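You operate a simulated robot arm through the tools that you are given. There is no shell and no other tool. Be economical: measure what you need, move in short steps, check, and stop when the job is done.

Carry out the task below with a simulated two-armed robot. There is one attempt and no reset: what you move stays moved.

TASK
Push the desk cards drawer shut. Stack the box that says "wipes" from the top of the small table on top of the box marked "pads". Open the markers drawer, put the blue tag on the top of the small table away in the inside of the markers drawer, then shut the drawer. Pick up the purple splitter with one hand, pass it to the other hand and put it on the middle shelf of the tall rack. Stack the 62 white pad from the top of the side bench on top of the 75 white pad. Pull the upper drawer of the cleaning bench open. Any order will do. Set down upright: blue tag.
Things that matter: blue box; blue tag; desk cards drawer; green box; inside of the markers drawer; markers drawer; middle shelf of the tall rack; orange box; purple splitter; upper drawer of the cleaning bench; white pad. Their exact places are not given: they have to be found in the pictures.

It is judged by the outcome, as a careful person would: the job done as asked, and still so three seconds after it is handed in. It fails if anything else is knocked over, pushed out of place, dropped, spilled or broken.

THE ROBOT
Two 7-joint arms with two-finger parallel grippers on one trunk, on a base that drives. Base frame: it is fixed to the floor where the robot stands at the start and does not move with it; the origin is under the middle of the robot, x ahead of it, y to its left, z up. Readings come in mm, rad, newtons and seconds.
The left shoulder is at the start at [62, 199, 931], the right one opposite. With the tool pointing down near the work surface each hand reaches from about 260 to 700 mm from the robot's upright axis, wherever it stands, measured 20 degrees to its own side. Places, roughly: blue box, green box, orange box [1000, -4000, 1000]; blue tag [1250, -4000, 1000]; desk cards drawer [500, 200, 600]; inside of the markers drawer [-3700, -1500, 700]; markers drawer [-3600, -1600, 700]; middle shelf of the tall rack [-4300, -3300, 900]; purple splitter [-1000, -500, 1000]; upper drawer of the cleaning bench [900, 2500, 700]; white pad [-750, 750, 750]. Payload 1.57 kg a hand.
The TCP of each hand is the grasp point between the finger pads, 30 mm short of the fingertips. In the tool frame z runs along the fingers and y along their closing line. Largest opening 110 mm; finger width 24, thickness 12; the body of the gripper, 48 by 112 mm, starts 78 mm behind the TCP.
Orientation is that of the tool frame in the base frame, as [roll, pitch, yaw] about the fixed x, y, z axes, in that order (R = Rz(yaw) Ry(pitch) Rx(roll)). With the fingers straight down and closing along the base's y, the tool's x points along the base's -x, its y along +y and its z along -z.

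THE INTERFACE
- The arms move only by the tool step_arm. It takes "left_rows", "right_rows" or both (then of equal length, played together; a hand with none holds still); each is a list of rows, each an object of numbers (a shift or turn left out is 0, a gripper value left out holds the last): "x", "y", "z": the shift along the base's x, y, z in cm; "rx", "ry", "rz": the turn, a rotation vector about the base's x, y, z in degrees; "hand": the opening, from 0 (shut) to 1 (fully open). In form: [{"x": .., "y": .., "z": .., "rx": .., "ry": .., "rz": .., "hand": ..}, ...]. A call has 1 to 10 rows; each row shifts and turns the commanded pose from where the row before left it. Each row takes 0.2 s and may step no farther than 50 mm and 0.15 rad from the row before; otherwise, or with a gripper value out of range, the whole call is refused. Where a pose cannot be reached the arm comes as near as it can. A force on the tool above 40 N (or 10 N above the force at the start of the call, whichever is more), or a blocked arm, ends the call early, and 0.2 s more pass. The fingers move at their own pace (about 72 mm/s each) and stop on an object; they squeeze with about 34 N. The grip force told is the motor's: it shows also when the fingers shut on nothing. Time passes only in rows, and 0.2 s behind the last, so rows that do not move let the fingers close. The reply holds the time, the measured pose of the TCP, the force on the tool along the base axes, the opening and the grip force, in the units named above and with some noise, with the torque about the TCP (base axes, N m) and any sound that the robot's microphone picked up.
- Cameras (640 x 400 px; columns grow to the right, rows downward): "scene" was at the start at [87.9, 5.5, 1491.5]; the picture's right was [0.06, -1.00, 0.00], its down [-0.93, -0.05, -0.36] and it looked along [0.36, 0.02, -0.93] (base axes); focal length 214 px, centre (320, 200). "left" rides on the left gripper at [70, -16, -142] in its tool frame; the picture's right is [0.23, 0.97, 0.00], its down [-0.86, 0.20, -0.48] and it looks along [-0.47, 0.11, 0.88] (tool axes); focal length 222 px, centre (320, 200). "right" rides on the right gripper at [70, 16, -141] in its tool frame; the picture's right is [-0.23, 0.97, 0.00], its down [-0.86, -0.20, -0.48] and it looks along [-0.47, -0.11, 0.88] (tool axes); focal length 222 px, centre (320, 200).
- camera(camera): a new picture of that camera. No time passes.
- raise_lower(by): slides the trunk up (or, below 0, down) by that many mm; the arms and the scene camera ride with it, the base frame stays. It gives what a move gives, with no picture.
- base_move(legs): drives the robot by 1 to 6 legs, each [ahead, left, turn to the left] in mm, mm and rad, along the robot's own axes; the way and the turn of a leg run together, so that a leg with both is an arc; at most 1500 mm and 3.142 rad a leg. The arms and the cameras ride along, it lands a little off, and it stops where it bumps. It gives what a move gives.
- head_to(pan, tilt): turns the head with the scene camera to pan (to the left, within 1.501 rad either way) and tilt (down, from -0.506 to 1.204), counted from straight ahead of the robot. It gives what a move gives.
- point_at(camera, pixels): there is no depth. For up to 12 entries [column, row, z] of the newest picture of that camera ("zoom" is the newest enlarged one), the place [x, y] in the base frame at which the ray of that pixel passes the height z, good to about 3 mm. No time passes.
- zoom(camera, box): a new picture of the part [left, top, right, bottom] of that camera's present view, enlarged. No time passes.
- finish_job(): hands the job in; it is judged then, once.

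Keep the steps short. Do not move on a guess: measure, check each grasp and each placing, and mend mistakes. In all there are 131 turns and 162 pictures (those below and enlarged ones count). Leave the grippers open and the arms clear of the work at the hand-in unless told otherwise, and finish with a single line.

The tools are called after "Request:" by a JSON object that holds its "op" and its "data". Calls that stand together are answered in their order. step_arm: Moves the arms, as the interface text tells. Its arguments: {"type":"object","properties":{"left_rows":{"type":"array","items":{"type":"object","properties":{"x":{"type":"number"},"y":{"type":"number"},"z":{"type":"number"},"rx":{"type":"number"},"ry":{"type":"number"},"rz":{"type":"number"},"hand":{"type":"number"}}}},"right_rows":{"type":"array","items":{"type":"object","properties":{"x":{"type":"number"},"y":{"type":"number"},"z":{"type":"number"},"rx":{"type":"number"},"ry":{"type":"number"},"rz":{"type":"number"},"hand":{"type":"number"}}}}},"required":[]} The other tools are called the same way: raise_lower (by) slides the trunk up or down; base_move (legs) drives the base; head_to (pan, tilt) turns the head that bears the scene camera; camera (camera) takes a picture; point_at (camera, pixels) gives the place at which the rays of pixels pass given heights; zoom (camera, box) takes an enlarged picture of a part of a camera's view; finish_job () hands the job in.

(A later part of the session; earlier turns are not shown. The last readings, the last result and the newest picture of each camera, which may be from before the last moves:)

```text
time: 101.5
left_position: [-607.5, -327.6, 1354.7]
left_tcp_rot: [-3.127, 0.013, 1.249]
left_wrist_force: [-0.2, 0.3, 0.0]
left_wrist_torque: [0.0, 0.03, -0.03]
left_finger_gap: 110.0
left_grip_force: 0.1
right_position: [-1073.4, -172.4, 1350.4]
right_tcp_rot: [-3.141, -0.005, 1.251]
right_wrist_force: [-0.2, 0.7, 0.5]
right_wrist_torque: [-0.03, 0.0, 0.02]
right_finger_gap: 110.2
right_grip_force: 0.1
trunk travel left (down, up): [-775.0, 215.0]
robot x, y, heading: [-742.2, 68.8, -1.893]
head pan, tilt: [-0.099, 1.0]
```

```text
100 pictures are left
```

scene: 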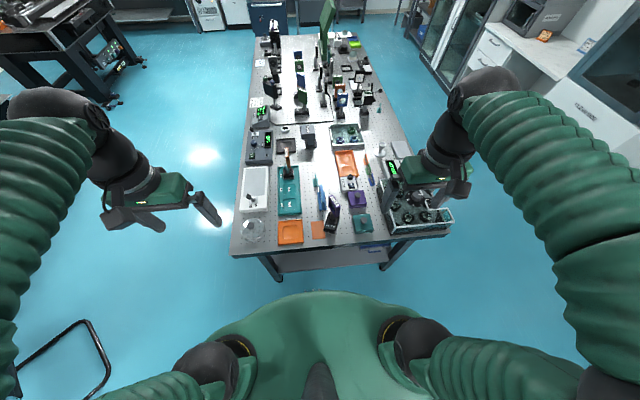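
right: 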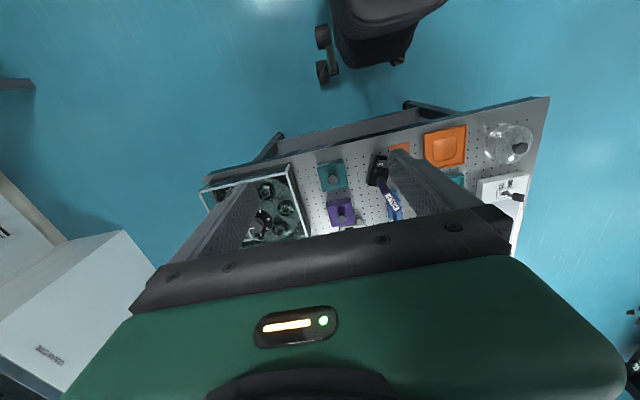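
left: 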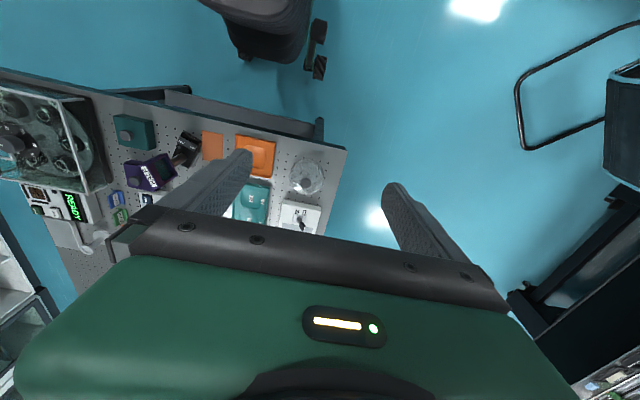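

Triangulating the bench corner and splitter.

Request:
{"op": "point_at", "data": {"camera": "scene", "pixels": [[232, 254, 850], [232, 254, 900], [232, 254, 950]]}}

Request:
{"op": "point_at", "data": {"camera": "left", "pixels": [[346, 150, 850], [346, 150, 900], [346, 150, 950]]}}

Request:
{"op": "zoom", "data": {"camera": "scene", "box": [300, 165, 380, 245]}}

Request:
{"op": "zoom", "data": {"camera": "left", "box": [100, 90, 240, 210]}}

Request:
{"op": "zoom", "data": {"camera": "right", "box": [310, 120, 470, 240]}}

```text
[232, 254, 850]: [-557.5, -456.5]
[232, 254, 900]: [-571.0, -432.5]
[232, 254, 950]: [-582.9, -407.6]
```

```text
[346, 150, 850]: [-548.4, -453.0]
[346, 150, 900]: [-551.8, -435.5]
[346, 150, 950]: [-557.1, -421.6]
```

```text
5.00 times, centred on (340, 205) of scene
```

zoom: 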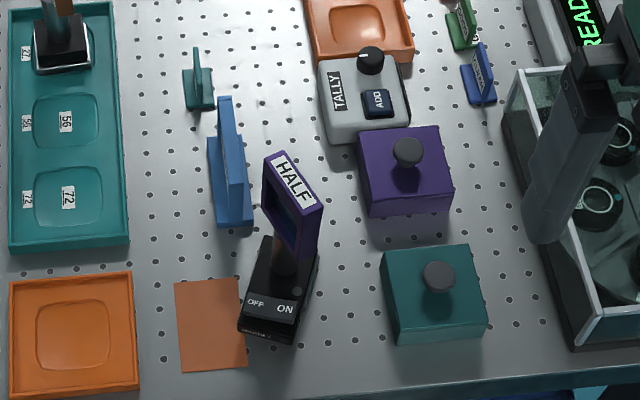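

```text
3.33 times, centred on (170, 150) of left
```

zoom: 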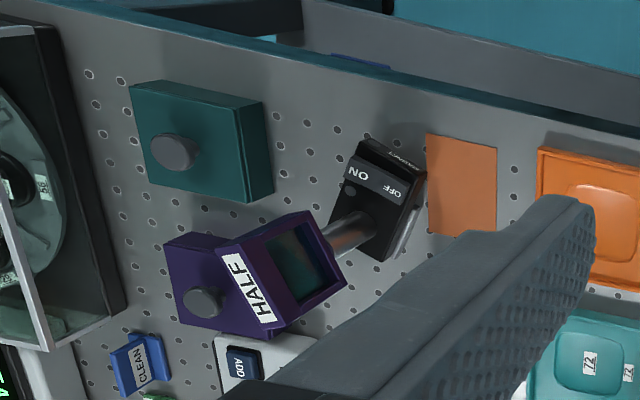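

```text
3.33 times, centred on (390, 180) of right
```

zoom: 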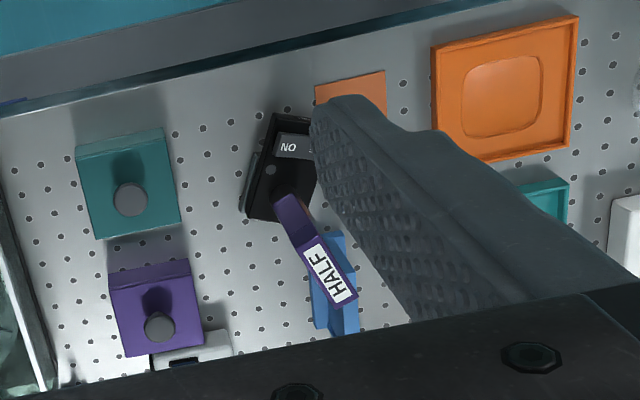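

The bench top is at z≈870. I'll lower the trunk for a closer look at the splitter's base and switch.

Request:
{"op": "raise_lower", "data": {"by": -200}}

Request:
{"op": "head_to", "data": {"pan": -0.1, "tilt": 1.0}}

Request:
{"op": "zoom", "data": {"camera": "scene", "box": [290, 140, 410, 230]}}

Request:
{"op": "camera", "data": {"camera": "right"}}

Request:
{"op": "camera", "data": {"camera": "left"}}

```text
time: 103.7
left_position: [-605.1, -328.4, 1155.4]
left_tcp_rot: [-3.126, 0.015, 1.251]
left_wrist_force: [0.3, 0.7, 0.7]
left_wrist_torque: [0.0, 0.0, 0.02]
left_finger_gap: 110.1
left_grip_force: 0.1
right_position: [-1073.9, -172.7, 1149.4]
right_tcp_rot: [-3.14, -0.008, 1.251]
right_wrist_force: [-0.3, 0.0, 0.6]
right_wrist_torque: [0.01, -0.03, -0.02]
right_finger_gap: 110.1
right_grip_force: 0.0
trunk travel left (down, up): [-575.0, 415.0]
robot x, y, heading: [-743.2, 71.7, -1.889]
head pan, tilt: [-0.099, 1.0]
```

```text
time: 104.2
left_position: [-605.9, -328.2, 1156.1]
left_tcp_rot: [-3.126, 0.013, 1.249]
left_wrist_force: [-0.4, 0.1, 0.4]
left_wrist_torque: [0.01, -0.02, -0.01]
left_finger_gap: 110.0
left_grip_force: 0.0
right_position: [-1073.6, -173.0, 1148.8]
right_tcp_rot: [-3.141, -0.008, 1.251]
right_wrist_force: [0.1, -0.7, 0.9]
right_wrist_torque: [-0.01, 0.01, 0.0]
right_finger_gap: 110.1
right_grip_force: 0.1
trunk travel left (down, up): [-575.0, 415.0]
robot x, y, heading: [-741.2, 68.1, -1.891]
head pan, tilt: [-0.099, 1.0]
```

```text
4.44 times, centred on (350, 185) of scene
```

zoom: 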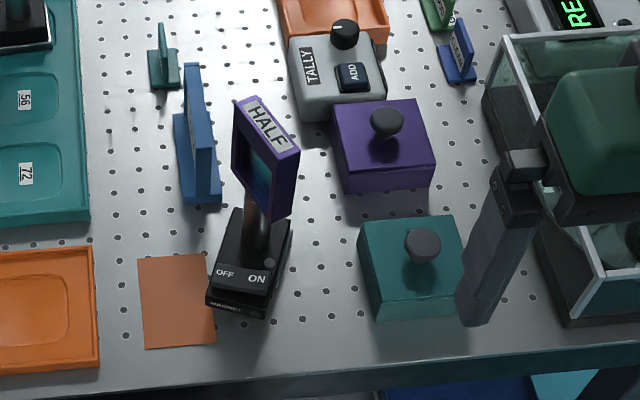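

```text
95 pictures are left
```

right: 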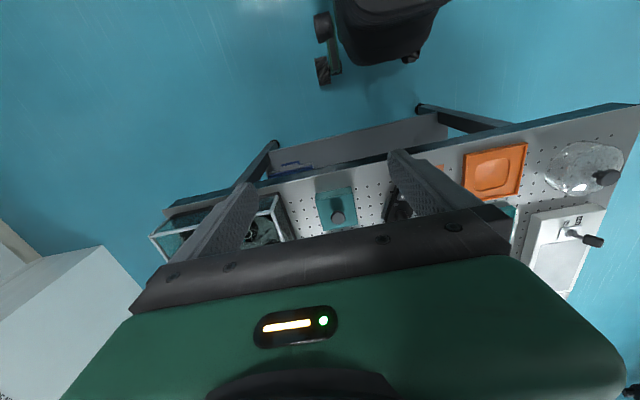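

```text
94 pictures are left
```

left: 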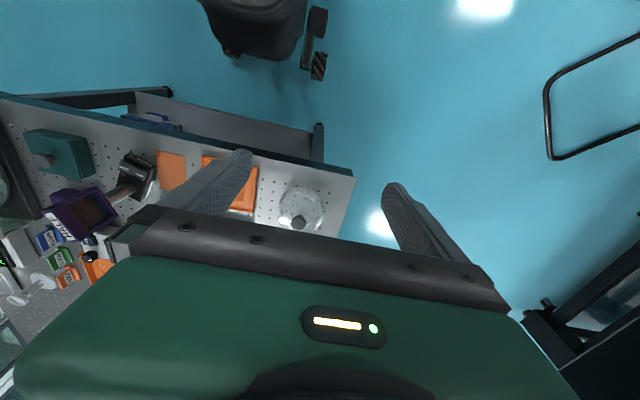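

Request:
{"op": "zoom", "data": {"camera": "left", "box": [10, 100, 210, 250]}}

Request:
{"op": "zoom", "data": {"camera": "scene", "box": [325, 150, 365, 215]}}

```text
2.67 times, centred on (110, 175) of left
```

zoom: 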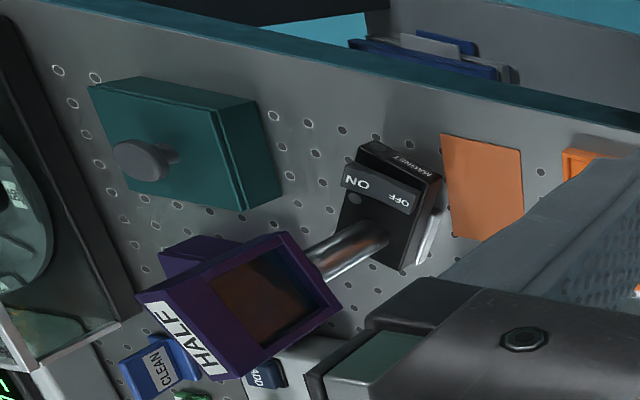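

```text
6.15 times, centred on (345, 182) of scene
```

zoom: 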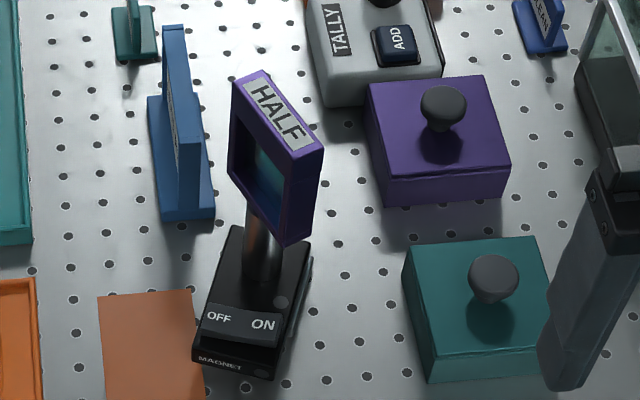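

Request:
{"op": "point_at", "data": {"camera": "left", "pixels": [[41.3, 208.6, 950], [41.3, 208.6, 1000], [41.3, 208.6, 1050], [130.5, 189.9, 870], [130.5, 189.9, 900], [130.5, 189.9, 930]]}}

Request:
{"op": "point_at", "data": {"camera": "zoom", "pixels": [[324, 148, 950], [324, 148, 1000], [324, 148, 1050], [262, 275, 870], [262, 275, 900], [262, 275, 930], [193, 362, 870], [272, 380, 870], [226, 228, 900], [313, 242, 900], [205, 320, 900], [265, 345, 900]]}}

```text
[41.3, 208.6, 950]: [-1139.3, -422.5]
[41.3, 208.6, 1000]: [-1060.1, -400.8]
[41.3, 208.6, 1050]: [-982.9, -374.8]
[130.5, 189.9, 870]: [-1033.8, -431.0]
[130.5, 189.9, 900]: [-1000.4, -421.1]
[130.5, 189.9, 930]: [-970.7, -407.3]
```

```text
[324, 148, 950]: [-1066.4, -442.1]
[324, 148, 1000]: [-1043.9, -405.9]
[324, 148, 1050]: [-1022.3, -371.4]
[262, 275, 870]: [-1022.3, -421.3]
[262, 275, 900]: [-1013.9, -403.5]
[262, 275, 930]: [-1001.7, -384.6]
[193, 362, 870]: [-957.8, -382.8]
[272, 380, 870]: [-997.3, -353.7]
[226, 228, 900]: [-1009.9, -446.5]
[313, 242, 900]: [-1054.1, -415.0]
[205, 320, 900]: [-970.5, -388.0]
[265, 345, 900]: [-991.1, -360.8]
```

Request:
{"op": "point_at", "data": {"camera": "zoom", "pixels": [[233, 82, 1017], [265, 70, 1017], [324, 148, 1017], [295, 158, 1017], [228, 172, 955], [288, 245, 955], [245, 215, 945], [280, 225, 945]]}}

```text
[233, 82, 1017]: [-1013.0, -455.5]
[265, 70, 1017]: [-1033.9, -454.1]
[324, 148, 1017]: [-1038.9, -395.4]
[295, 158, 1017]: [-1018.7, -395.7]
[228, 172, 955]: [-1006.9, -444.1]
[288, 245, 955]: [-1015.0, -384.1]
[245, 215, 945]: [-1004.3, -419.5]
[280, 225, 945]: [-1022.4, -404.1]
```

The splitter's frame has its top at z≈1017, centre (-1026,-425), 60 mm along y and about 20 mm thick along x, on a post and base. The plan:
- The left hand grips the frame from above across its thickness.
- It lifts and we back off.
- The right hand takes the post with a 45° tilt.

First I'll shift the base right so the left hand lines up.

Request:
{"op": "base_move", "data": {"legs": [[30, -150, 0]]}}

Request:
{"op": "camera", "data": {"camera": "left"}}

Request:
{"op": "zoom", "data": {"camera": "scene", "box": [260, 130, 340, 230]}}

```text
time: 105.6
left_position: [-749.9, -313.2, 1154.1]
left_tcp_rot: [-3.119, 0.013, 1.249]
left_wrist_force: [0.4, 0.7, 0.6]
left_wrist_torque: [0.02, -0.01, 0.02]
left_finger_gap: 110.0
left_grip_force: 0.0
right_position: [-1219.3, -156.2, 1150.6]
right_tcp_rot: [-3.133, -0.006, 1.252]
right_wrist_force: [0.2, 0.2, -0.7]
right_wrist_torque: [-0.02, -0.02, -0.03]
right_finger_gap: 109.9
right_grip_force: 0.0
trunk travel left (down, up): [-575.0, 415.0]
robot x, y, heading: [-896.7, 90.1, -1.897]
head pan, tilt: [-0.099, 1.0]
```

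```text
91 pictures are left
```

left: 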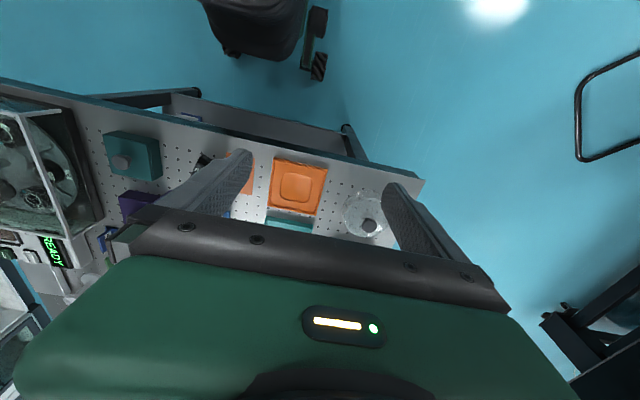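

```text
4.00 times, centred on (300, 180) of scene
```

zoom: 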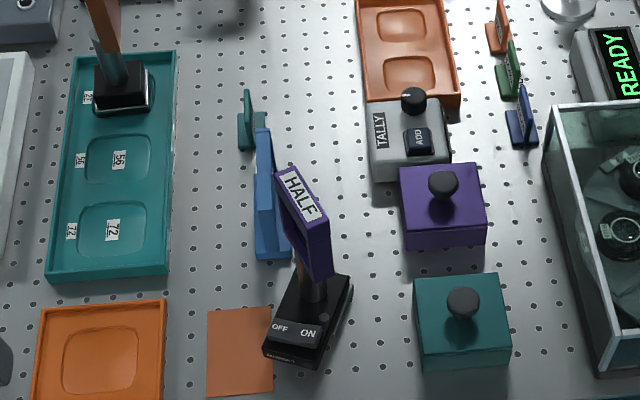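

Moving the left hand above the frame with the yaw matched (+24°).

Request:
{"op": "step_arm", "data": {"left_rows": [{"x": -3.95, "y": -1.6, "rz": 6}, {"x": -3.95, "y": -1.6, "rz": 6}, {"x": -3.95, "y": -1.6, "rz": 6}, {"x": -3.95, "y": -1.6, "rz": 6}, {"x": -3.95, "y": -1.6}, {"x": -3.95, "y": -1.6}, {"x": -3.95, "y": -1.6}, {}]}}

Request:
{"op": "camera", "data": {"camera": "left"}}

```text
time: 107.4
left_position: [-1041.3, -416.0, 1150.4]
left_tcp_rot: [-3.133, 0.015, 1.669]
left_wrist_force: [-0.4, 0.4, 0.5]
left_wrist_torque: [-0.04, -0.03, -0.01]
left_finger_gap: 109.9
left_grip_force: 0.1
right_position: [-1232.9, -150.1, 1148.1]
right_tcp_rot: [3.138, -0.006, 1.249]
right_wrist_force: [-0.9, 0.9, -0.2]
right_wrist_torque: [0.0, 0.0, -0.02]
right_finger_gap: 109.8
right_grip_force: 0.0
trunk travel left (down, up): [-575.0, 415.0]
robot x, y, heading: [-895.5, 88.4, -1.898]
head pan, tilt: [-0.099, 1.0]
```

```text
89 pictures are left
```

left: 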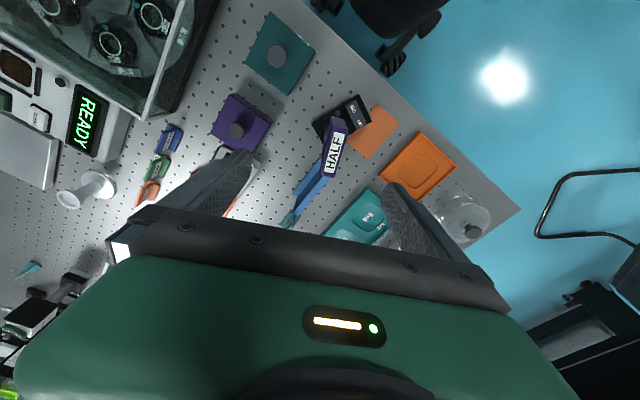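

Request:
{"op": "zoom", "data": {"camera": "left", "box": [280, 80, 400, 200]}}

Request:
{"op": "point_at", "data": {"camera": "left", "pixels": [[337, 118, 1017], [336, 175, 1017], [336, 147, 1017], [329, 127, 1017], [346, 127, 1017]]}}

```text
3.33 times, centred on (340, 140) of left
```

zoom: 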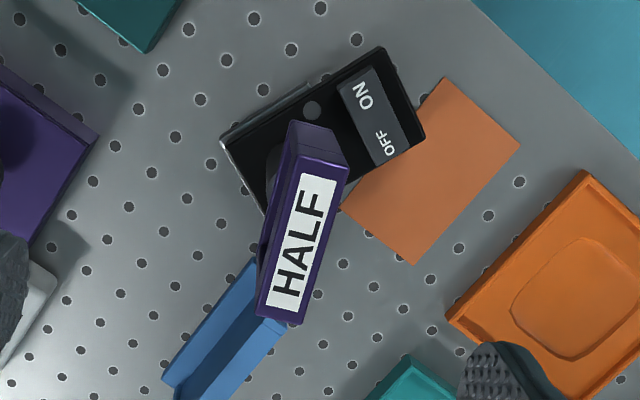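

```text
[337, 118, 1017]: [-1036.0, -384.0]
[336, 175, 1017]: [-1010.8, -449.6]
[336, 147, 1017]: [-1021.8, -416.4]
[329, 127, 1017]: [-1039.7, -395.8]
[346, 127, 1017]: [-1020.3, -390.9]
```

Request:
{"op": "point_at", "data": {"camera": "zoom", "pixels": [[302, 158, 1017], [348, 165, 1017], [256, 316, 1017], [300, 324, 1017], [301.5, 241, 1017], [301.5, 241, 1010]]}}

```text
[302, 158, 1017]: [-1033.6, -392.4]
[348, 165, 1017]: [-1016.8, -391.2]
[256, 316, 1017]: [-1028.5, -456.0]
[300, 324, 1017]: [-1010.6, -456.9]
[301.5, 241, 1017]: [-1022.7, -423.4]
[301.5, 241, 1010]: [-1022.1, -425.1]
```

The frame centre is at (-1022.5,-424). I'll half-open, align and descend in stages.

Request:
{"op": "step_arm", "data": {"left_rows": [{"x": 1.85, "y": -0.8, "hand": 0.55}, {"z": -4}, {"z": -4}, {"z": -2}, {}]}}

Request:
{"op": "camera", "data": {"camera": "left"}}

```text
time: 108.6
left_position: [-1021.1, -427.0, 1052.5]
left_tcp_rot: [-3.129, 0.016, 1.668]
left_wrist_force: [0.0, 0.2, 0.2]
left_wrist_torque: [0.02, -0.01, 0.0]
left_finger_gap: 60.8
left_grip_force: 0.1
right_position: [-1229.8, -153.2, 1148.5]
right_tcp_rot: [-3.142, -0.005, 1.252]
right_wrist_force: [0.4, 0.3, -0.1]
right_wrist_torque: [0.0, 0.06, 0.02]
right_finger_gap: 109.9
right_grip_force: 0.1
trunk travel left (down, up): [-575.0, 415.0]
robot x, y, heading: [-895.3, 86.5, -1.897]
head pan, tilt: [-0.099, 1.0]
```

```text
87 pictures are left
```

left: 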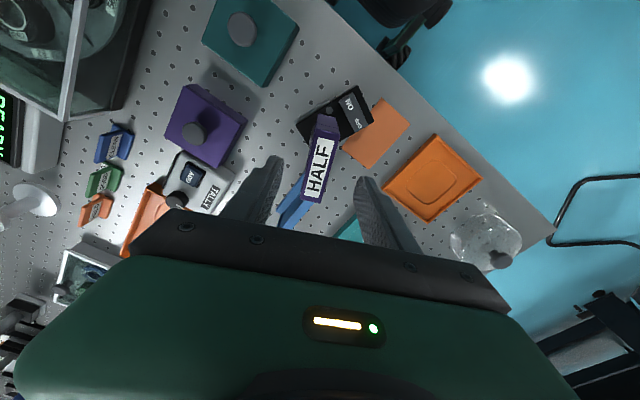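

Well centred. I'll descend to TCP z≈1000 and close.

Request:
{"op": "step_arm", "data": {"left_rows": [{"z": -2.6}, {"z": -2.6}, {}, {"hand": 0}, {}, {}, {}]}}

Request:
{"op": "camera", "data": {"camera": "left"}}

Request:
{"op": "zoom", "data": {"camera": "scene", "box": [250, 130, 350, 230]}}

```text
time: 110.2
left_position: [-1020.2, -429.5, 1003.7]
left_tcp_rot: [-3.13, 0.015, 1.667]
left_wrist_force: [1.5, 0.2, 2.0]
left_wrist_torque: [-0.02, -0.52, 0.04]
left_finger_gap: 19.6
left_grip_force: 33.5
right_position: [-1229.0, -152.4, 1148.6]
right_tcp_rot: [-3.141, -0.005, 1.251]
right_wrist_force: [0.1, 0.4, -0.1]
right_wrist_torque: [-0.01, 0.01, 0.01]
right_finger_gap: 110.0
right_grip_force: 0.1
trunk travel left (down, up): [-575.0, 415.0]
robot x, y, heading: [-892.8, 84.9, -1.893]
head pan, tilt: [-0.099, 1.0]
```

```text
86 pictures are left
```

left: 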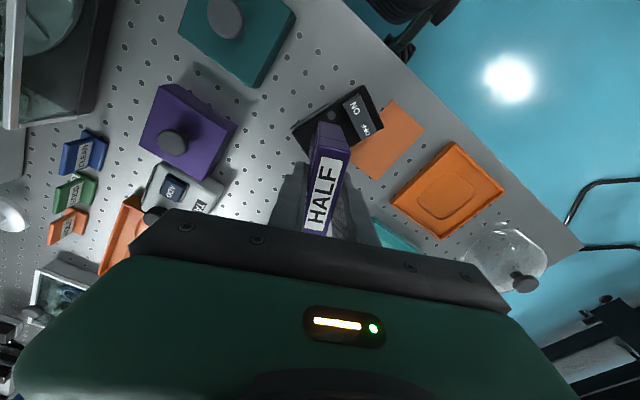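

```text
4.00 times, centred on (300, 180) of scene
```

zoom: 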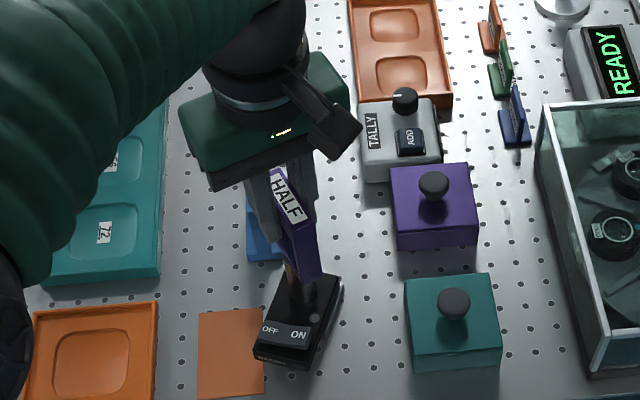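

It's gripped, with a gap of 19.6 mm. A gentle lift will show whether the base is held by its magnet.

Request:
{"op": "step_arm", "data": {"left_rows": [{"z": 0.5}, {"z": 0.5}, {"z": 1}, {}]}}

Request:
{"op": "camera", "data": {"camera": "left"}}

```text
time: 111.2
left_position: [-1021.1, -428.9, 1023.1]
left_tcp_rot: [-3.132, 0.013, 1.67]
left_wrist_force: [0.4, -0.2, -6.7]
left_wrist_torque: [-0.06, 0.0, 0.0]
left_finger_gap: 20.0
left_grip_force: 33.8
right_position: [-1229.8, -152.7, 1149.5]
right_tcp_rot: [-3.141, -0.006, 1.251]
right_wrist_force: [0.6, 0.5, 0.6]
right_wrist_torque: [0.04, 0.02, 0.01]
right_finger_gap: 110.2
right_grip_force: 0.1
trunk travel left (down, up): [-575.0, 415.0]
robot x, y, heading: [-890.9, 84.8, -1.89]
head pan, tilt: [-0.099, 1.0]
```

```text
84 pictures are left
```

left: 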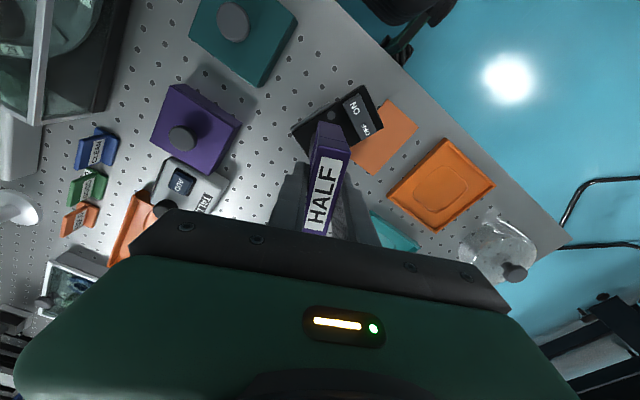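

It lifts freely at about 0.68 kg, so the magnet is off. I'll raise it, back the base away from the bench, and begin tilting the right hand to 45°.

Request:
{"op": "step_arm", "data": {"left_rows": [{"z": 4}, {"z": 4}, {"z": 4}, {"z": 4}, {}]}}

Request:
{"op": "base_move", "data": {"legs": [[-280, 0, 0]]}}

Request:
{"op": "step_arm", "data": {"right_rows": [{"rx": -8.1, "ry": 2.7}, {"rx": -8.1, "ry": 2.7}, {"rx": -8.1, "ry": 2.7}, {"rx": -8.1, "ry": 2.7}, {"rx": -8.1, "ry": 2.7}, {"rx": -2.4, "ry": 0.8}, {}]}}

Request:
{"op": "camera", "data": {"camera": "scene"}}

Request:
{"op": "camera", "data": {"camera": "right"}}

```text
time: 112.4
left_position: [-1018.3, -430.3, 1184.2]
left_tcp_rot: [-3.13, 0.012, 1.67]
left_wrist_force: [0.1, 0.3, -6.0]
left_wrist_torque: [-0.06, 0.0, -0.01]
left_finger_gap: 19.8
left_grip_force: 33.8
right_position: [-1229.4, -153.9, 1149.3]
right_tcp_rot: [3.141, -0.007, 1.25]
right_wrist_force: [0.3, -0.3, -0.6]
right_wrist_torque: [0.0, 0.0, 0.02]
right_finger_gap: 110.0
right_grip_force: 0.0
trunk travel left (down, up): [-575.0, 415.0]
robot x, y, heading: [-893.4, 88.0, -1.895]
head pan, tilt: [-0.099, 1.0]
```

```text
time: 114.4
left_position: [-929.9, -163.6, 1184.6]
left_tcp_rot: [-3.129, 0.012, 1.667]
left_wrist_force: [0.5, -0.6, -4.6]
left_wrist_torque: [-0.05, 0.0, 0.02]
left_finger_gap: 19.9
left_grip_force: 33.2
right_position: [-1141.9, 112.4, 1147.3]
right_tcp_rot: [3.139, -0.007, 1.248]
right_wrist_force: [-0.3, 0.4, 1.2]
right_wrist_torque: [0.04, -0.01, -0.03]
right_finger_gap: 110.1
right_grip_force: 0.1
trunk travel left (down, up): [-575.0, 415.0]
robot x, y, heading: [-804.3, 353.8, -1.902]
head pan, tilt: [-0.099, 1.0]
```

```text
time: 116.0
left_position: [-929.3, -162.7, 1184.4]
left_tcp_rot: [-3.129, 0.014, 1.668]
left_wrist_force: [-0.2, -0.5, -4.6]
left_wrist_torque: [-0.06, 0.02, 0.0]
left_finger_gap: 19.7
left_grip_force: 34.2
right_position: [-1188.3, 47.9, 1046.7]
right_tcp_rot: [3.142, 0.634, 1.249]
right_wrist_force: [0.4, 0.2, 0.1]
right_wrist_torque: [0.0, 0.02, -0.03]
right_finger_gap: 110.3
right_grip_force: 0.1
right hand out of reach, approached as far as the arm can: row 1, 2, 3, 4, 5
trunk travel left (down, up): [-575.0, 415.0]
robot x, y, heading: [-801.9, 356.3, -1.894]
head pan, tilt: [-0.099, 1.0]
```

```text
83 pictures are left
```

scene: 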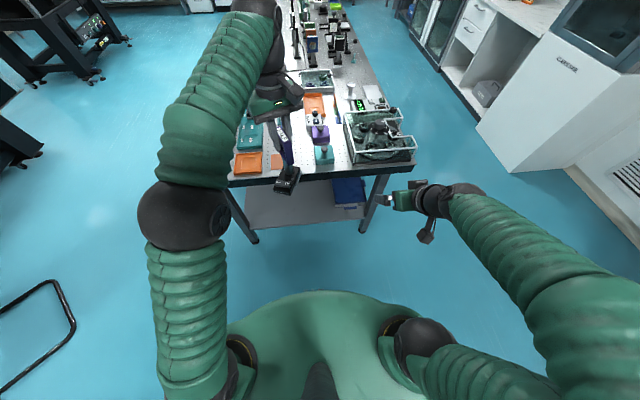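

```text
82 pictures are left
```

right: 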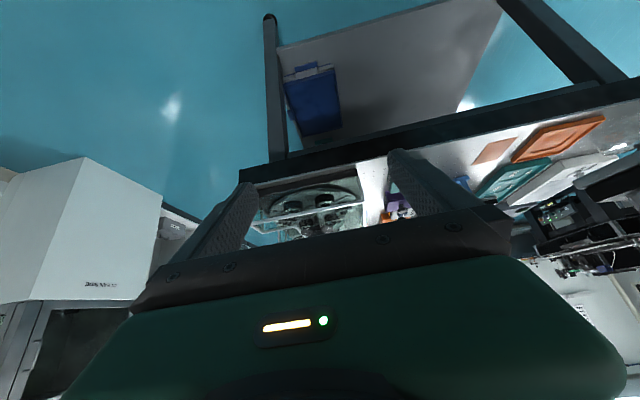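

Right-hand tilt is only 36° here, because reach is limited at this height. I'll lower the left hand, square the frame to the robot (rz −24°) and bring both toward the middle. Then the right hand will grip the frame's near lower part.

Request:
{"op": "step_arm", "data": {"left_rows": [{"x": -1, "y": 0.3, "z": -2, "rz": -4}, {"x": -1, "y": 0.3, "z": -2, "rz": -4}, {"x": -1, "y": 0.3, "z": -2, "rz": -4}, {"x": -1, "y": 0.4, "z": -2, "rz": -4}, {"x": -1, "y": 0.4, "z": -2, "rz": -4}, {"x": -1, "y": 0.4, "z": -2, "rz": -4}, {"x": -1.6, "y": 0.4, "z": -1}, {}]}}

Request:
{"op": "step_arm", "data": {"right_rows": [{"x": 3.6, "y": -1.4, "z": 0.9, "hand": 0.55}, {"x": 3.6, "y": -1.4, "z": 0.9}, {"x": 3.6, "y": -1.4, "z": 0.9}, {"x": 3.6, "y": -1.4, "z": 0.9}, {"x": 3.0, "y": -1.3, "z": 0.9, "rx": -6, "ry": 2}, {"x": 2.3, "y": -1.3, "z": 0.8, "rx": -6, "ry": 2}, {}]}}

Request:
{"op": "camera", "data": {"camera": "right"}}

Request:
{"op": "camera", "data": {"camera": "scene"}}

```text
time: 117.8
left_position: [-1007.1, -136.6, 1054.7]
left_tcp_rot: [-3.13, 0.013, 1.247]
left_wrist_force: [0.1, 0.2, -5.5]
left_wrist_torque: [-0.06, 0.04, 0.0]
left_finger_gap: 20.1
left_grip_force: 33.9
right_position: [-1188.3, 49.1, 1048.4]
right_tcp_rot: [3.14, 0.632, 1.247]
right_wrist_force: [0.3, 0.7, 0.1]
right_wrist_torque: [-0.02, 0.01, 0.0]
right_finger_gap: 110.2
right_grip_force: 0.0
trunk travel left (down, up): [-575.0, 415.0]
robot x, y, heading: [-803.6, 354.1, -1.898]
head pan, tilt: [-0.099, 1.0]
```

```text
time: 119.5
left_position: [-1002.7, -141.6, 1063.8]
left_tcp_rot: [-3.123, 0.03, 1.263]
left_wrist_force: [-16.0, -56.1, 46.9]
left_wrist_torque: [13.63, -3.22, 0.95]
left_finger_gap: 19.7
left_grip_force: 34.0
right_position: [-1014.9, -78.7, 1131.9]
right_tcp_rot: [3.021, 0.927, 1.09]
right_wrist_force: [17.6, 56.9, -52.4]
right_wrist_torque: [-6.52, 2.65, 0.77]
right_finger_gap: 60.5
right_grip_force: 0.0
right hand out of reach, approached as far as the arm can: row 1
trunk travel left (down, up): [-575.0, 415.0]
robot x, y, heading: [-803.8, 354.3, -1.896]
head pan, tilt: [-0.099, 1.0]
stopped in row 7 (right hand): the force on the tool passed its limit at 59 N (the readings are from after the stop); the commanded pose is now the measured one
```

```text
81 pictures are left
```

right: 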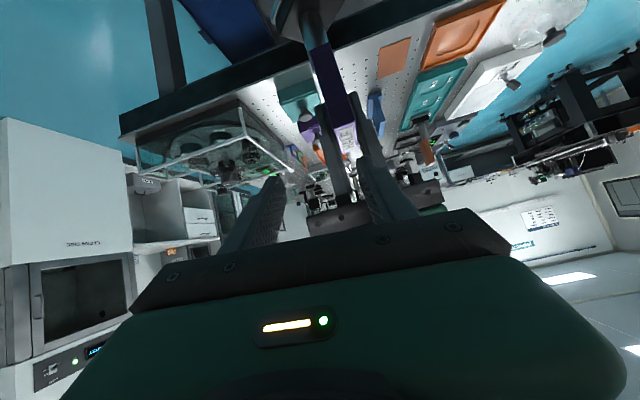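

```text
80 pictures are left
```

scene: 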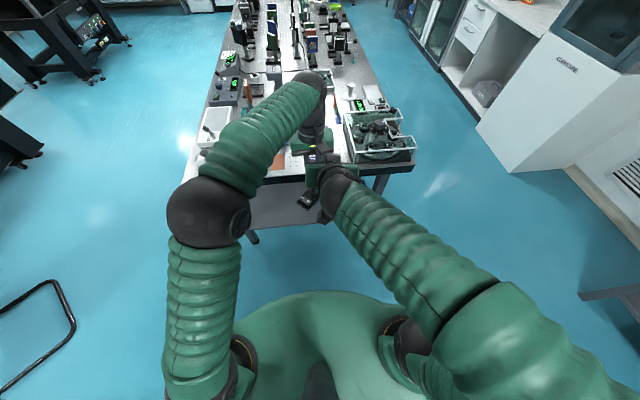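

The right hand drifted too high and touched the left one, but the splitter is still held at 19.7 mm. I'll back the right hand off toward me and downward.

Request:
{"op": "step_arm", "data": {"right_rows": [{"x": 0.6, "y": 2, "z": -1}, {"x": 1, "y": 3, "z": -1}, {"x": 1, "y": 3, "z": -1}, {}]}}

Request:
{"op": "camera", "data": {"camera": "right"}}

Request:
{"op": "camera", "data": {"camera": "left"}}

```text
time: 120.7
left_position: [-1003.3, -137.8, 1056.4]
left_tcp_rot: [-3.127, 0.019, 1.252]
left_wrist_force: [0.3, -0.1, -5.8]
left_wrist_torque: [-0.03, 0.02, 0.02]
left_finger_gap: 19.9
left_grip_force: 33.5
right_position: [-1019.6, -17.6, 1081.4]
right_tcp_rot: [2.976, 0.907, 0.956]
right_wrist_force: [0.4, 0.6, -0.1]
right_wrist_torque: [-0.02, 0.02, -0.02]
right_finger_gap: 60.6
right_grip_force: 0.0
right hand out of reach, approached as far as the arm can: row 2, 3
trunk travel left (down, up): [-575.0, 415.0]
robot x, y, heading: [-801.7, 354.3, -1.899]
head pan, tilt: [-0.099, 1.0]
stopped in row 4 (right hand): the arm was blocked; the commanded pose is now the measured one
```

```text
79 pictures are left
```

right: 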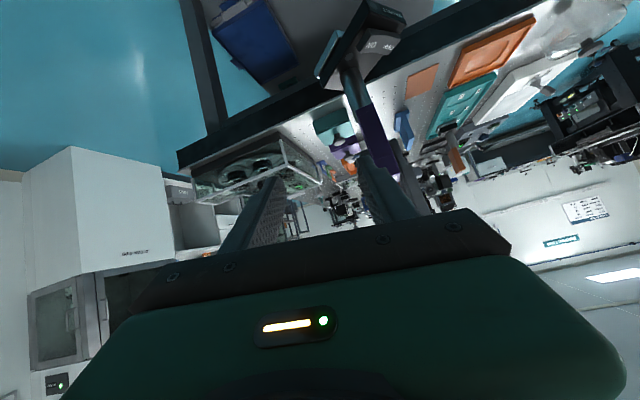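

```text
78 pictures are left
```

left: 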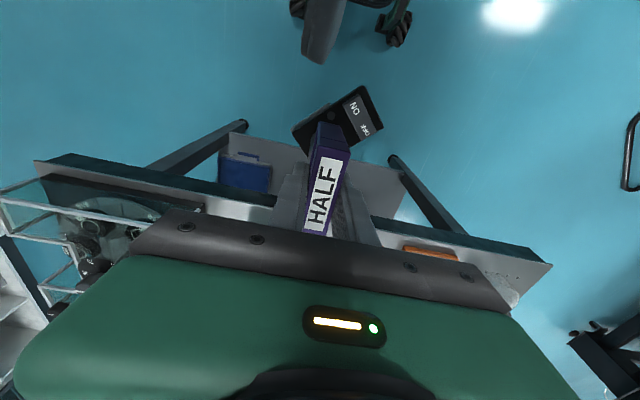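

They're separated and the splitter hasn't shifted in the grip. Space here is cramped, so I'll slide left into the open aisle, where both arms can work further out.

Request:
{"op": "base_move", "data": {"legs": [[0, 780, 0]]}}

Request:
{"op": "step_arm", "data": {"left_rows": [{"x": -1.2, "y": -3.6, "z": -1}, {"x": -1.2, "y": -3.6, "z": -1}, {"x": -1.2, "y": -3.6, "z": -1}, {"z": -2}, {}], "right_rows": [{"x": -3, "y": 1}, {"x": -3, "y": 1}, {"x": -3, "y": 1}, {}, {}]}}

Request:
{"op": "camera", "data": {"camera": "scene"}}

```text
time: 125.0
left_position: [-243.4, -391.9, 1058.8]
left_tcp_rot: [-3.13, 0.022, 1.254]
left_wrist_force: [-0.2, 0.7, -4.6]
left_wrist_torque: [-0.06, 0.03, -0.01]
left_finger_gap: 19.9
left_grip_force: 34.0
right_position: [-260.8, -271.7, 1081.9]
right_tcp_rot: [2.974, 0.907, 0.962]
right_wrist_force: [0.0, 0.5, 0.4]
right_wrist_torque: [-0.02, -0.02, 0.0]
right_finger_gap: 60.5
right_grip_force: 0.1
trunk travel left (down, up): [-575.0, 415.0]
robot x, y, heading: [-42.1, 99.8, -1.896]
head pan, tilt: [-0.099, 1.0]
```

```text
time: 126.2
left_position: [-257.8, -490.6, 1006.7]
left_tcp_rot: [-3.126, 0.017, 1.255]
left_wrist_force: [0.3, -0.5, -5.3]
left_wrist_torque: [-0.09, 0.05, 0.02]
left_finger_gap: 19.9
left_grip_force: 34.4
left hand out of reach, approached as far as the arm can: row 3
right_position: [-331.6, -278.9, 1069.6]
right_tcp_rot: [2.98, 0.906, 0.966]
right_wrist_force: [0.3, 0.7, 0.3]
right_wrist_torque: [-0.02, 0.0, -0.01]
right_finger_gap: 60.4
right_grip_force: 0.1
right hand out of reach, approached as far as the arm can: row 1, 2, 3
trunk travel left (down, up): [-575.0, 415.0]
robot x, y, heading: [-42.6, 94.5, -1.887]
head pan, tilt: [-0.099, 1.0]
```

```text
77 pictures are left
```

scene: 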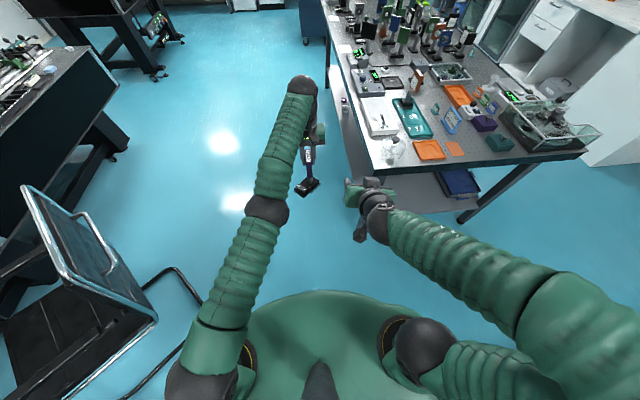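

There's room now. I'll correct the right hand's orientation and bring it to a stand-off behind the frame.

Request:
{"op": "step_arm", "data": {"right_rows": [{"x": 1.5, "y": -2.5, "z": -0.2, "rx": 3.5, "ry": 1.6, "rz": 4.6}, {"x": 2, "y": -2.5, "z": -0.3, "rx": 3.5, "ry": 1.6, "rz": 4.6}, {"x": 2.5, "y": -2.5, "z": -0.5}, {"x": 2.5, "y": -2, "z": -0.5}, {"x": 2.4, "y": -1.3, "z": -0.5}, {}]}}

Request:
{"op": "camera", "data": {"camera": "right"}}

```text
time: 127.6
left_position: [-258.3, -490.6, 1007.6]
left_tcp_rot: [-3.129, 0.019, 1.255]
left_wrist_force: [0.0, -0.1, -4.7]
left_wrist_torque: [-0.03, 0.03, 0.02]
left_finger_gap: 19.9
left_grip_force: 34.1
right_position: [-223.5, -389.2, 1050.7]
right_tcp_rot: [3.14, 0.824, 1.248]
right_wrist_force: [1.1, 0.3, -0.6]
right_wrist_torque: [-0.01, 0.01, 0.02]
right_finger_gap: 60.7
right_grip_force: 0.1
trunk travel left (down, up): [-575.0, 415.0]
robot x, y, heading: [-40.7, 94.3, -1.895]
head pan, tilt: [-0.099, 1.0]
```

```text
76 pictures are left
```

right: 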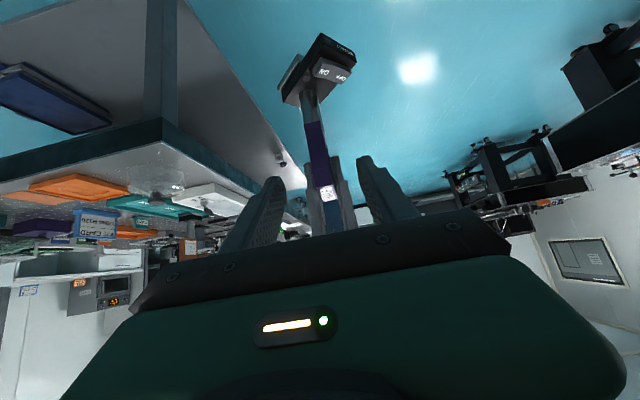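

Aligned: the frame is centred between the open fingers. I'll advance along the tool axis.

Request:
{"op": "step_arm", "data": {"right_rows": [{"x": -0.61, "y": -1.83, "z": -1.88}, {"x": -0.61, "y": -1.83, "z": -1.88}, {"x": -0.61, "y": -1.83, "z": -1.88}, {}]}}

Request:
{"op": "camera", "data": {"camera": "right"}}

Request:
{"op": "camera", "data": {"camera": "left"}}

```text
time: 128.6
left_position: [-258.2, -489.9, 1009.2]
left_tcp_rot: [-3.129, 0.018, 1.254]
left_wrist_force: [0.2, 0.4, -4.7]
left_wrist_torque: [-0.02, 0.02, -0.01]
left_finger_gap: 19.8
left_grip_force: 33.9
right_position: [-242.8, -444.8, 995.7]
right_tcp_rot: [3.141, 0.825, 1.25]
right_wrist_force: [-0.5, 0.0, 0.6]
right_wrist_torque: [0.04, -0.01, -0.02]
right_finger_gap: 60.5
right_grip_force: 0.1
trunk travel left (down, up): [-575.0, 415.0]
robot x, y, heading: [-40.0, 95.1, -1.892]
head pan, tilt: [-0.099, 1.0]
```

```text
75 pictures are left
```

right: 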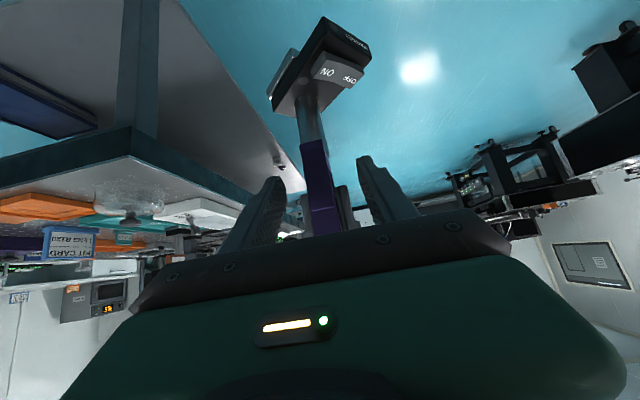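

```text
74 pictures are left
```

left: 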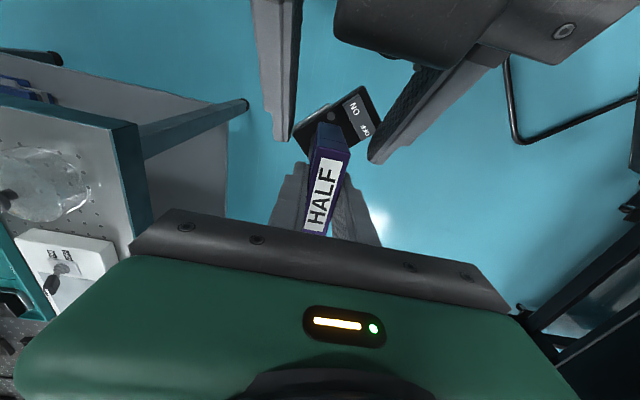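

Final advance of 26 mm, then I'll close the right hand on the frame's near part.

Request:
{"op": "step_arm", "data": {"right_rows": [{"x": -0.57, "y": -1.7, "z": -1.85}, {}, {"hand": 0.25}, {"hand": 0.1}, {"hand": 0}, {}, {}]}}

Request:
{"op": "camera", "data": {"camera": "right"}}

Request:
{"op": "camera", "data": {"camera": "left"}}

```text
time: 130.2
left_position: [-258.8, -490.3, 1007.5]
left_tcp_rot: [-3.129, 0.021, 1.255]
left_wrist_force: [5.1, -2.0, -5.7]
left_wrist_torque: [-0.47, -0.94, -0.17]
left_finger_gap: 20.2
left_grip_force: 33.3
right_position: [-247.8, -461.1, 974.4]
right_tcp_rot: [-3.141, 0.823, 1.25]
right_wrist_force: [-6.0, 2.9, 1.7]
right_wrist_torque: [0.35, 0.83, 0.0]
right_finger_gap: 20.2
right_grip_force: 33.9
trunk travel left (down, up): [-575.0, 415.0]
robot x, y, heading: [-42.0, 99.8, -1.893]
head pan, tilt: [-0.099, 1.0]
```

```text
73 pictures are left
```

right: 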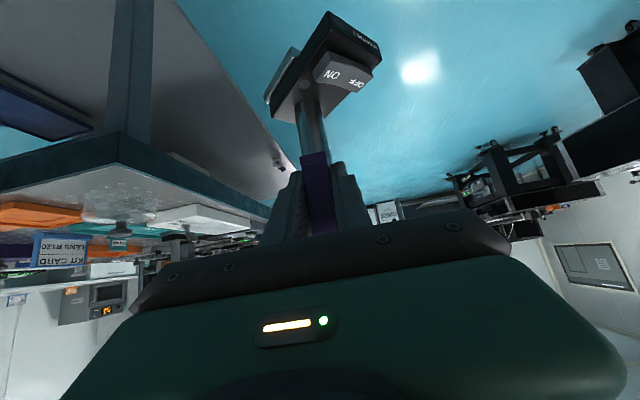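

```text
72 pictures are left
```

left: 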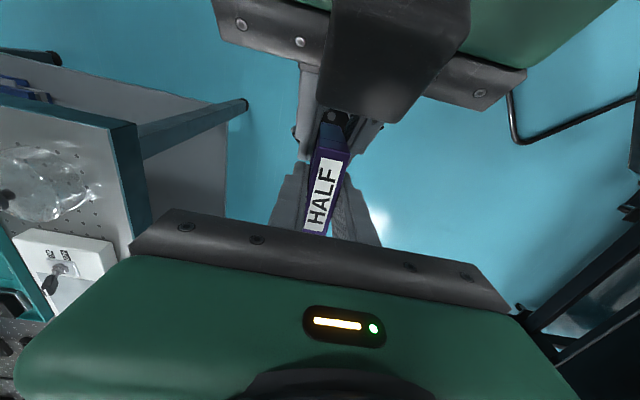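

Both hands now hold the frame at 20.2 mm. I'll release the left and lift it straight up.

Request:
{"op": "step_arm", "data": {"left_rows": [{"hand": 0.2}, {"hand": 0.4}, {}, {"z": 4}, {"z": 5}, {"z": 5}, {"x": 3, "y": -1, "z": 3}, {"x": 4, "y": -1.3}, {"x": 4, "y": -1.3}]}}

Request:
{"op": "camera", "data": {"camera": "right"}}

Request:
{"op": "camera", "data": {"camera": "scene"}}

```text
time: 132.2
left_position: [-131.5, -517.0, 1126.9]
left_tcp_rot: [-3.124, 0.022, 1.252]
left_wrist_force: [0.2, 0.5, 1.0]
left_wrist_torque: [0.01, -0.01, 0.02]
left_finger_gap: 43.8
left_grip_force: 0.0
left hand out of reach, approached as far as the arm can: row 4, 5, 6, 7, 8, 9
right_position: [-245.3, -462.0, 974.0]
right_tcp_rot: [-3.14, 0.824, 1.252]
right_wrist_force: [0.6, -0.2, -0.1]
right_wrist_torque: [0.1, -0.01, 0.02]
right_finger_gap: 19.9
right_grip_force: 33.5
trunk travel left (down, up): [-575.0, 415.0]
robot x, y, heading: [-40.3, 96.5, -1.887]
head pan, tilt: [-0.099, 1.0]
```

```text
71 pictures are left
```

right: 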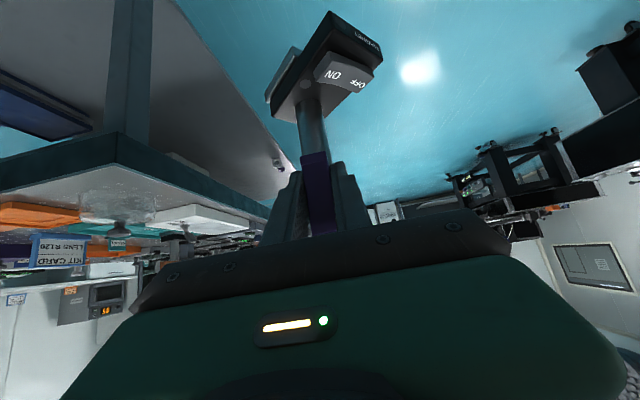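

```text
70 pictures are left
```

scene: 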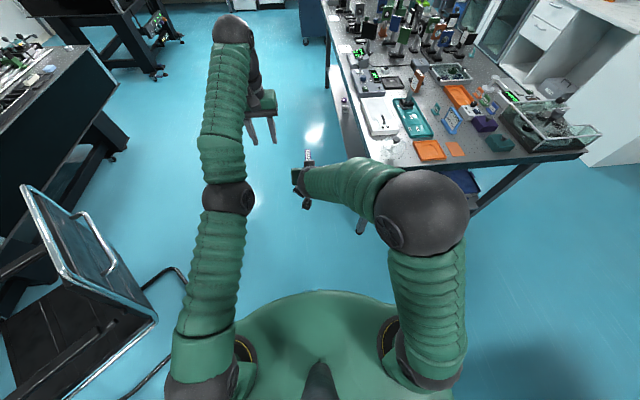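

The pass worked and the right hand holds the splitter at 19.9 mm. Now to travel: I'll tuck the left hand, look ahead over the aisle, and measure.

Request:
{"op": "step_arm", "data": {"left_rows": [{"x": 1.4, "y": 4.3, "hand": 1}, {"x": 1.4, "y": 4.3}, {"x": 1.4, "y": 4.3}, {"x": 1.4, "y": 4.3}, {}]}}

Request:
{"op": "head_to", "data": {"pan": -0.2, "tilt": 0.45}}

Request:
{"op": "camera", "data": {"camera": "scene"}}

Request:
{"op": "point_at", "data": {"camera": "scene", "pixels": [[320, 160, 0], [250, 150, 0], [200, 200, 0], [300, 120, 0], [400, 300, 870], [330, 140, 870], [360, 110, 0], [320, 250, 0]]}}

```text
time: 133.4
left_position: [-75.8, -343.0, 1123.8]
left_tcp_rot: [-3.126, 0.023, 1.256]
left_wrist_force: [1.1, 0.1, -0.1]
left_wrist_torque: [0.0, -0.01, -0.03]
left_finger_gap: 109.8
left_grip_force: 0.1
left hand out of reach, approached as far as the arm can: row 1
right_position: [-245.5, -458.8, 974.0]
right_tcp_rot: [3.141, 0.824, 1.252]
right_wrist_force: [0.4, -1.1, -4.8]
right_wrist_torque: [0.1, -0.05, -0.03]
right_finger_gap: 19.9
right_grip_force: 33.8
trunk travel left (down, up): [-575.0, 415.0]
robot x, y, heading: [-40.3, 98.8, -1.896]
head pan, tilt: [-0.099, 1.0]
```

```text
time: 134.3
left_position: [-75.2, -343.2, 1124.0]
left_tcp_rot: [-3.126, 0.021, 1.254]
left_wrist_force: [-0.4, 0.2, 0.1]
left_wrist_torque: [-0.01, 0.0, 0.02]
left_finger_gap: 109.9
left_grip_force: 0.1
right_position: [-246.4, -460.5, 973.9]
right_tcp_rot: [3.141, 0.824, 1.252]
right_wrist_force: [0.2, -0.6, -5.6]
right_wrist_torque: [0.12, 0.04, -0.01]
right_finger_gap: 19.8
right_grip_force: 33.5
trunk travel left (down, up): [-575.0, 415.0]
robot x, y, heading: [-40.7, 94.9, -1.892]
head pan, tilt: [-0.201, 0.45]
```

```text
69 pictures are left
```

scene: 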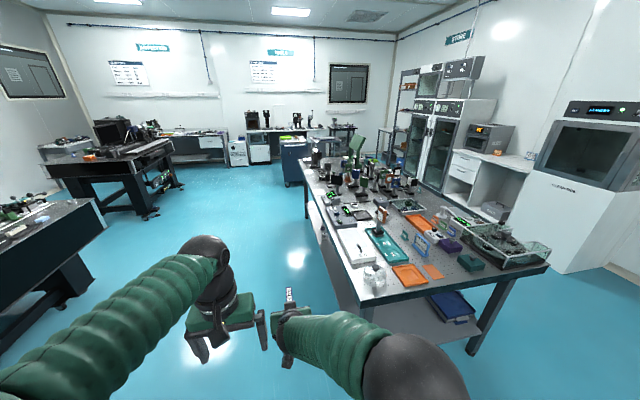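

```text
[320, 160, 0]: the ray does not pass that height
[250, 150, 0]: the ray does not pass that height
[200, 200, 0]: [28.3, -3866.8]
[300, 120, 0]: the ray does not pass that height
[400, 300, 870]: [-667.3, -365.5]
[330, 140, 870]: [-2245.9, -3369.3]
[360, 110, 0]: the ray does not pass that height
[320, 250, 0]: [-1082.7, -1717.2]
```

The "storage" cabinets, the white cabinet and the tall rack are on the far right side, beyond the optical bench. I'll raise the trunk for clearance, turn right to face along the corridor, and look.

Request:
{"op": "raise_lower", "data": {"by": 230}}

Request:
{"op": "base_move", "data": {"legs": [[0, 0, -1.571]]}}

Request:
{"op": "head_to", "data": {"pan": -0.1, "tilt": 0.5}}

Request:
{"op": "camera", "data": {"camera": "scene"}}

Request:
{"op": "point_at", "data": {"camera": "scene", "pixels": [[320, 200, 0], [320, 220, 0], [320, 260, 0], [250, 220, 0], [400, 220, 0], [200, 240, 870]]}}

```text
time: 136.8
left_position: [-76.6, -342.5, 1353.6]
left_tcp_rot: [-3.128, 0.021, 1.252]
left_wrist_force: [-0.5, 0.0, 0.1]
left_wrist_torque: [-0.01, 0.01, 0.0]
left_finger_gap: 110.2
left_grip_force: 0.0
right_position: [-245.3, -460.7, 1204.6]
right_tcp_rot: [-3.142, 0.824, 1.25]
right_wrist_force: [-1.2, 1.2, -4.6]
right_wrist_torque: [0.12, 0.02, -0.01]
right_finger_gap: 19.8
right_grip_force: 33.7
trunk travel left (down, up): [-805.0, 185.0]
robot x, y, heading: [-41.0, 95.9, -1.891]
head pan, tilt: [-0.201, 0.45]
```

```text
time: 141.0
left_position: [-481.5, 134.3, 1353.4]
left_tcp_rot: [-3.127, 0.019, -0.321]
left_wrist_force: [-0.5, 0.7, -0.5]
left_wrist_torque: [-0.03, 0.01, -0.03]
left_finger_gap: 109.9
left_grip_force: 0.0
right_position: [-597.3, 306.5, 1202.7]
right_tcp_rot: [3.141, 0.823, -0.327]
right_wrist_force: [-0.8, 1.1, -5.2]
right_wrist_torque: [-0.01, -0.11, 0.01]
right_finger_gap: 19.9
right_grip_force: 33.2
trunk travel left (down, up): [-805.0, 185.0]
robot x, y, heading: [-44.2, 94.9, 2.81]
head pan, tilt: [-0.201, 0.45]
```

```text
time: 141.7
left_position: [-481.1, 135.4, 1353.9]
left_tcp_rot: [-3.124, 0.022, -0.324]
left_wrist_force: [0.7, -0.1, -1.1]
left_wrist_torque: [0.0, 0.0, 0.0]
left_finger_gap: 109.7
left_grip_force: 0.2
right_position: [-597.1, 306.3, 1205.1]
right_tcp_rot: [3.141, 0.825, -0.329]
right_wrist_force: [-0.6, -0.2, -4.8]
right_wrist_torque: [-0.03, -0.11, -0.05]
right_finger_gap: 19.8
right_grip_force: 33.7
trunk travel left (down, up): [-805.0, 185.0]
robot x, y, heading: [-46.3, 96.9, 2.809]
head pan, tilt: [-0.099, 0.499]
```

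```text
68 pictures are left
```

scene: 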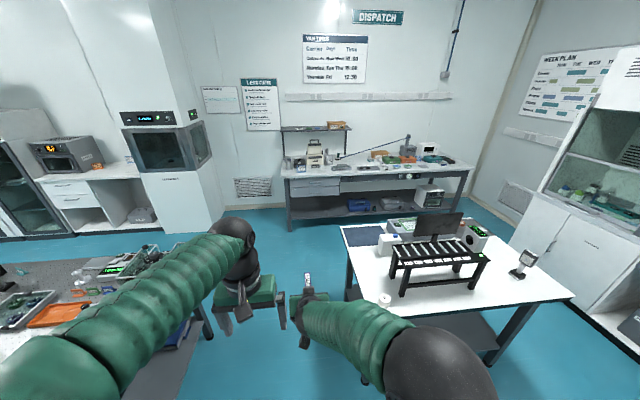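

```text
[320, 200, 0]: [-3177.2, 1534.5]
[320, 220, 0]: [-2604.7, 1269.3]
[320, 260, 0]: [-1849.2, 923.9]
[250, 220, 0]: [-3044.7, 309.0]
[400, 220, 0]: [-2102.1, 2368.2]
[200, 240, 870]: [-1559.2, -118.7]
```

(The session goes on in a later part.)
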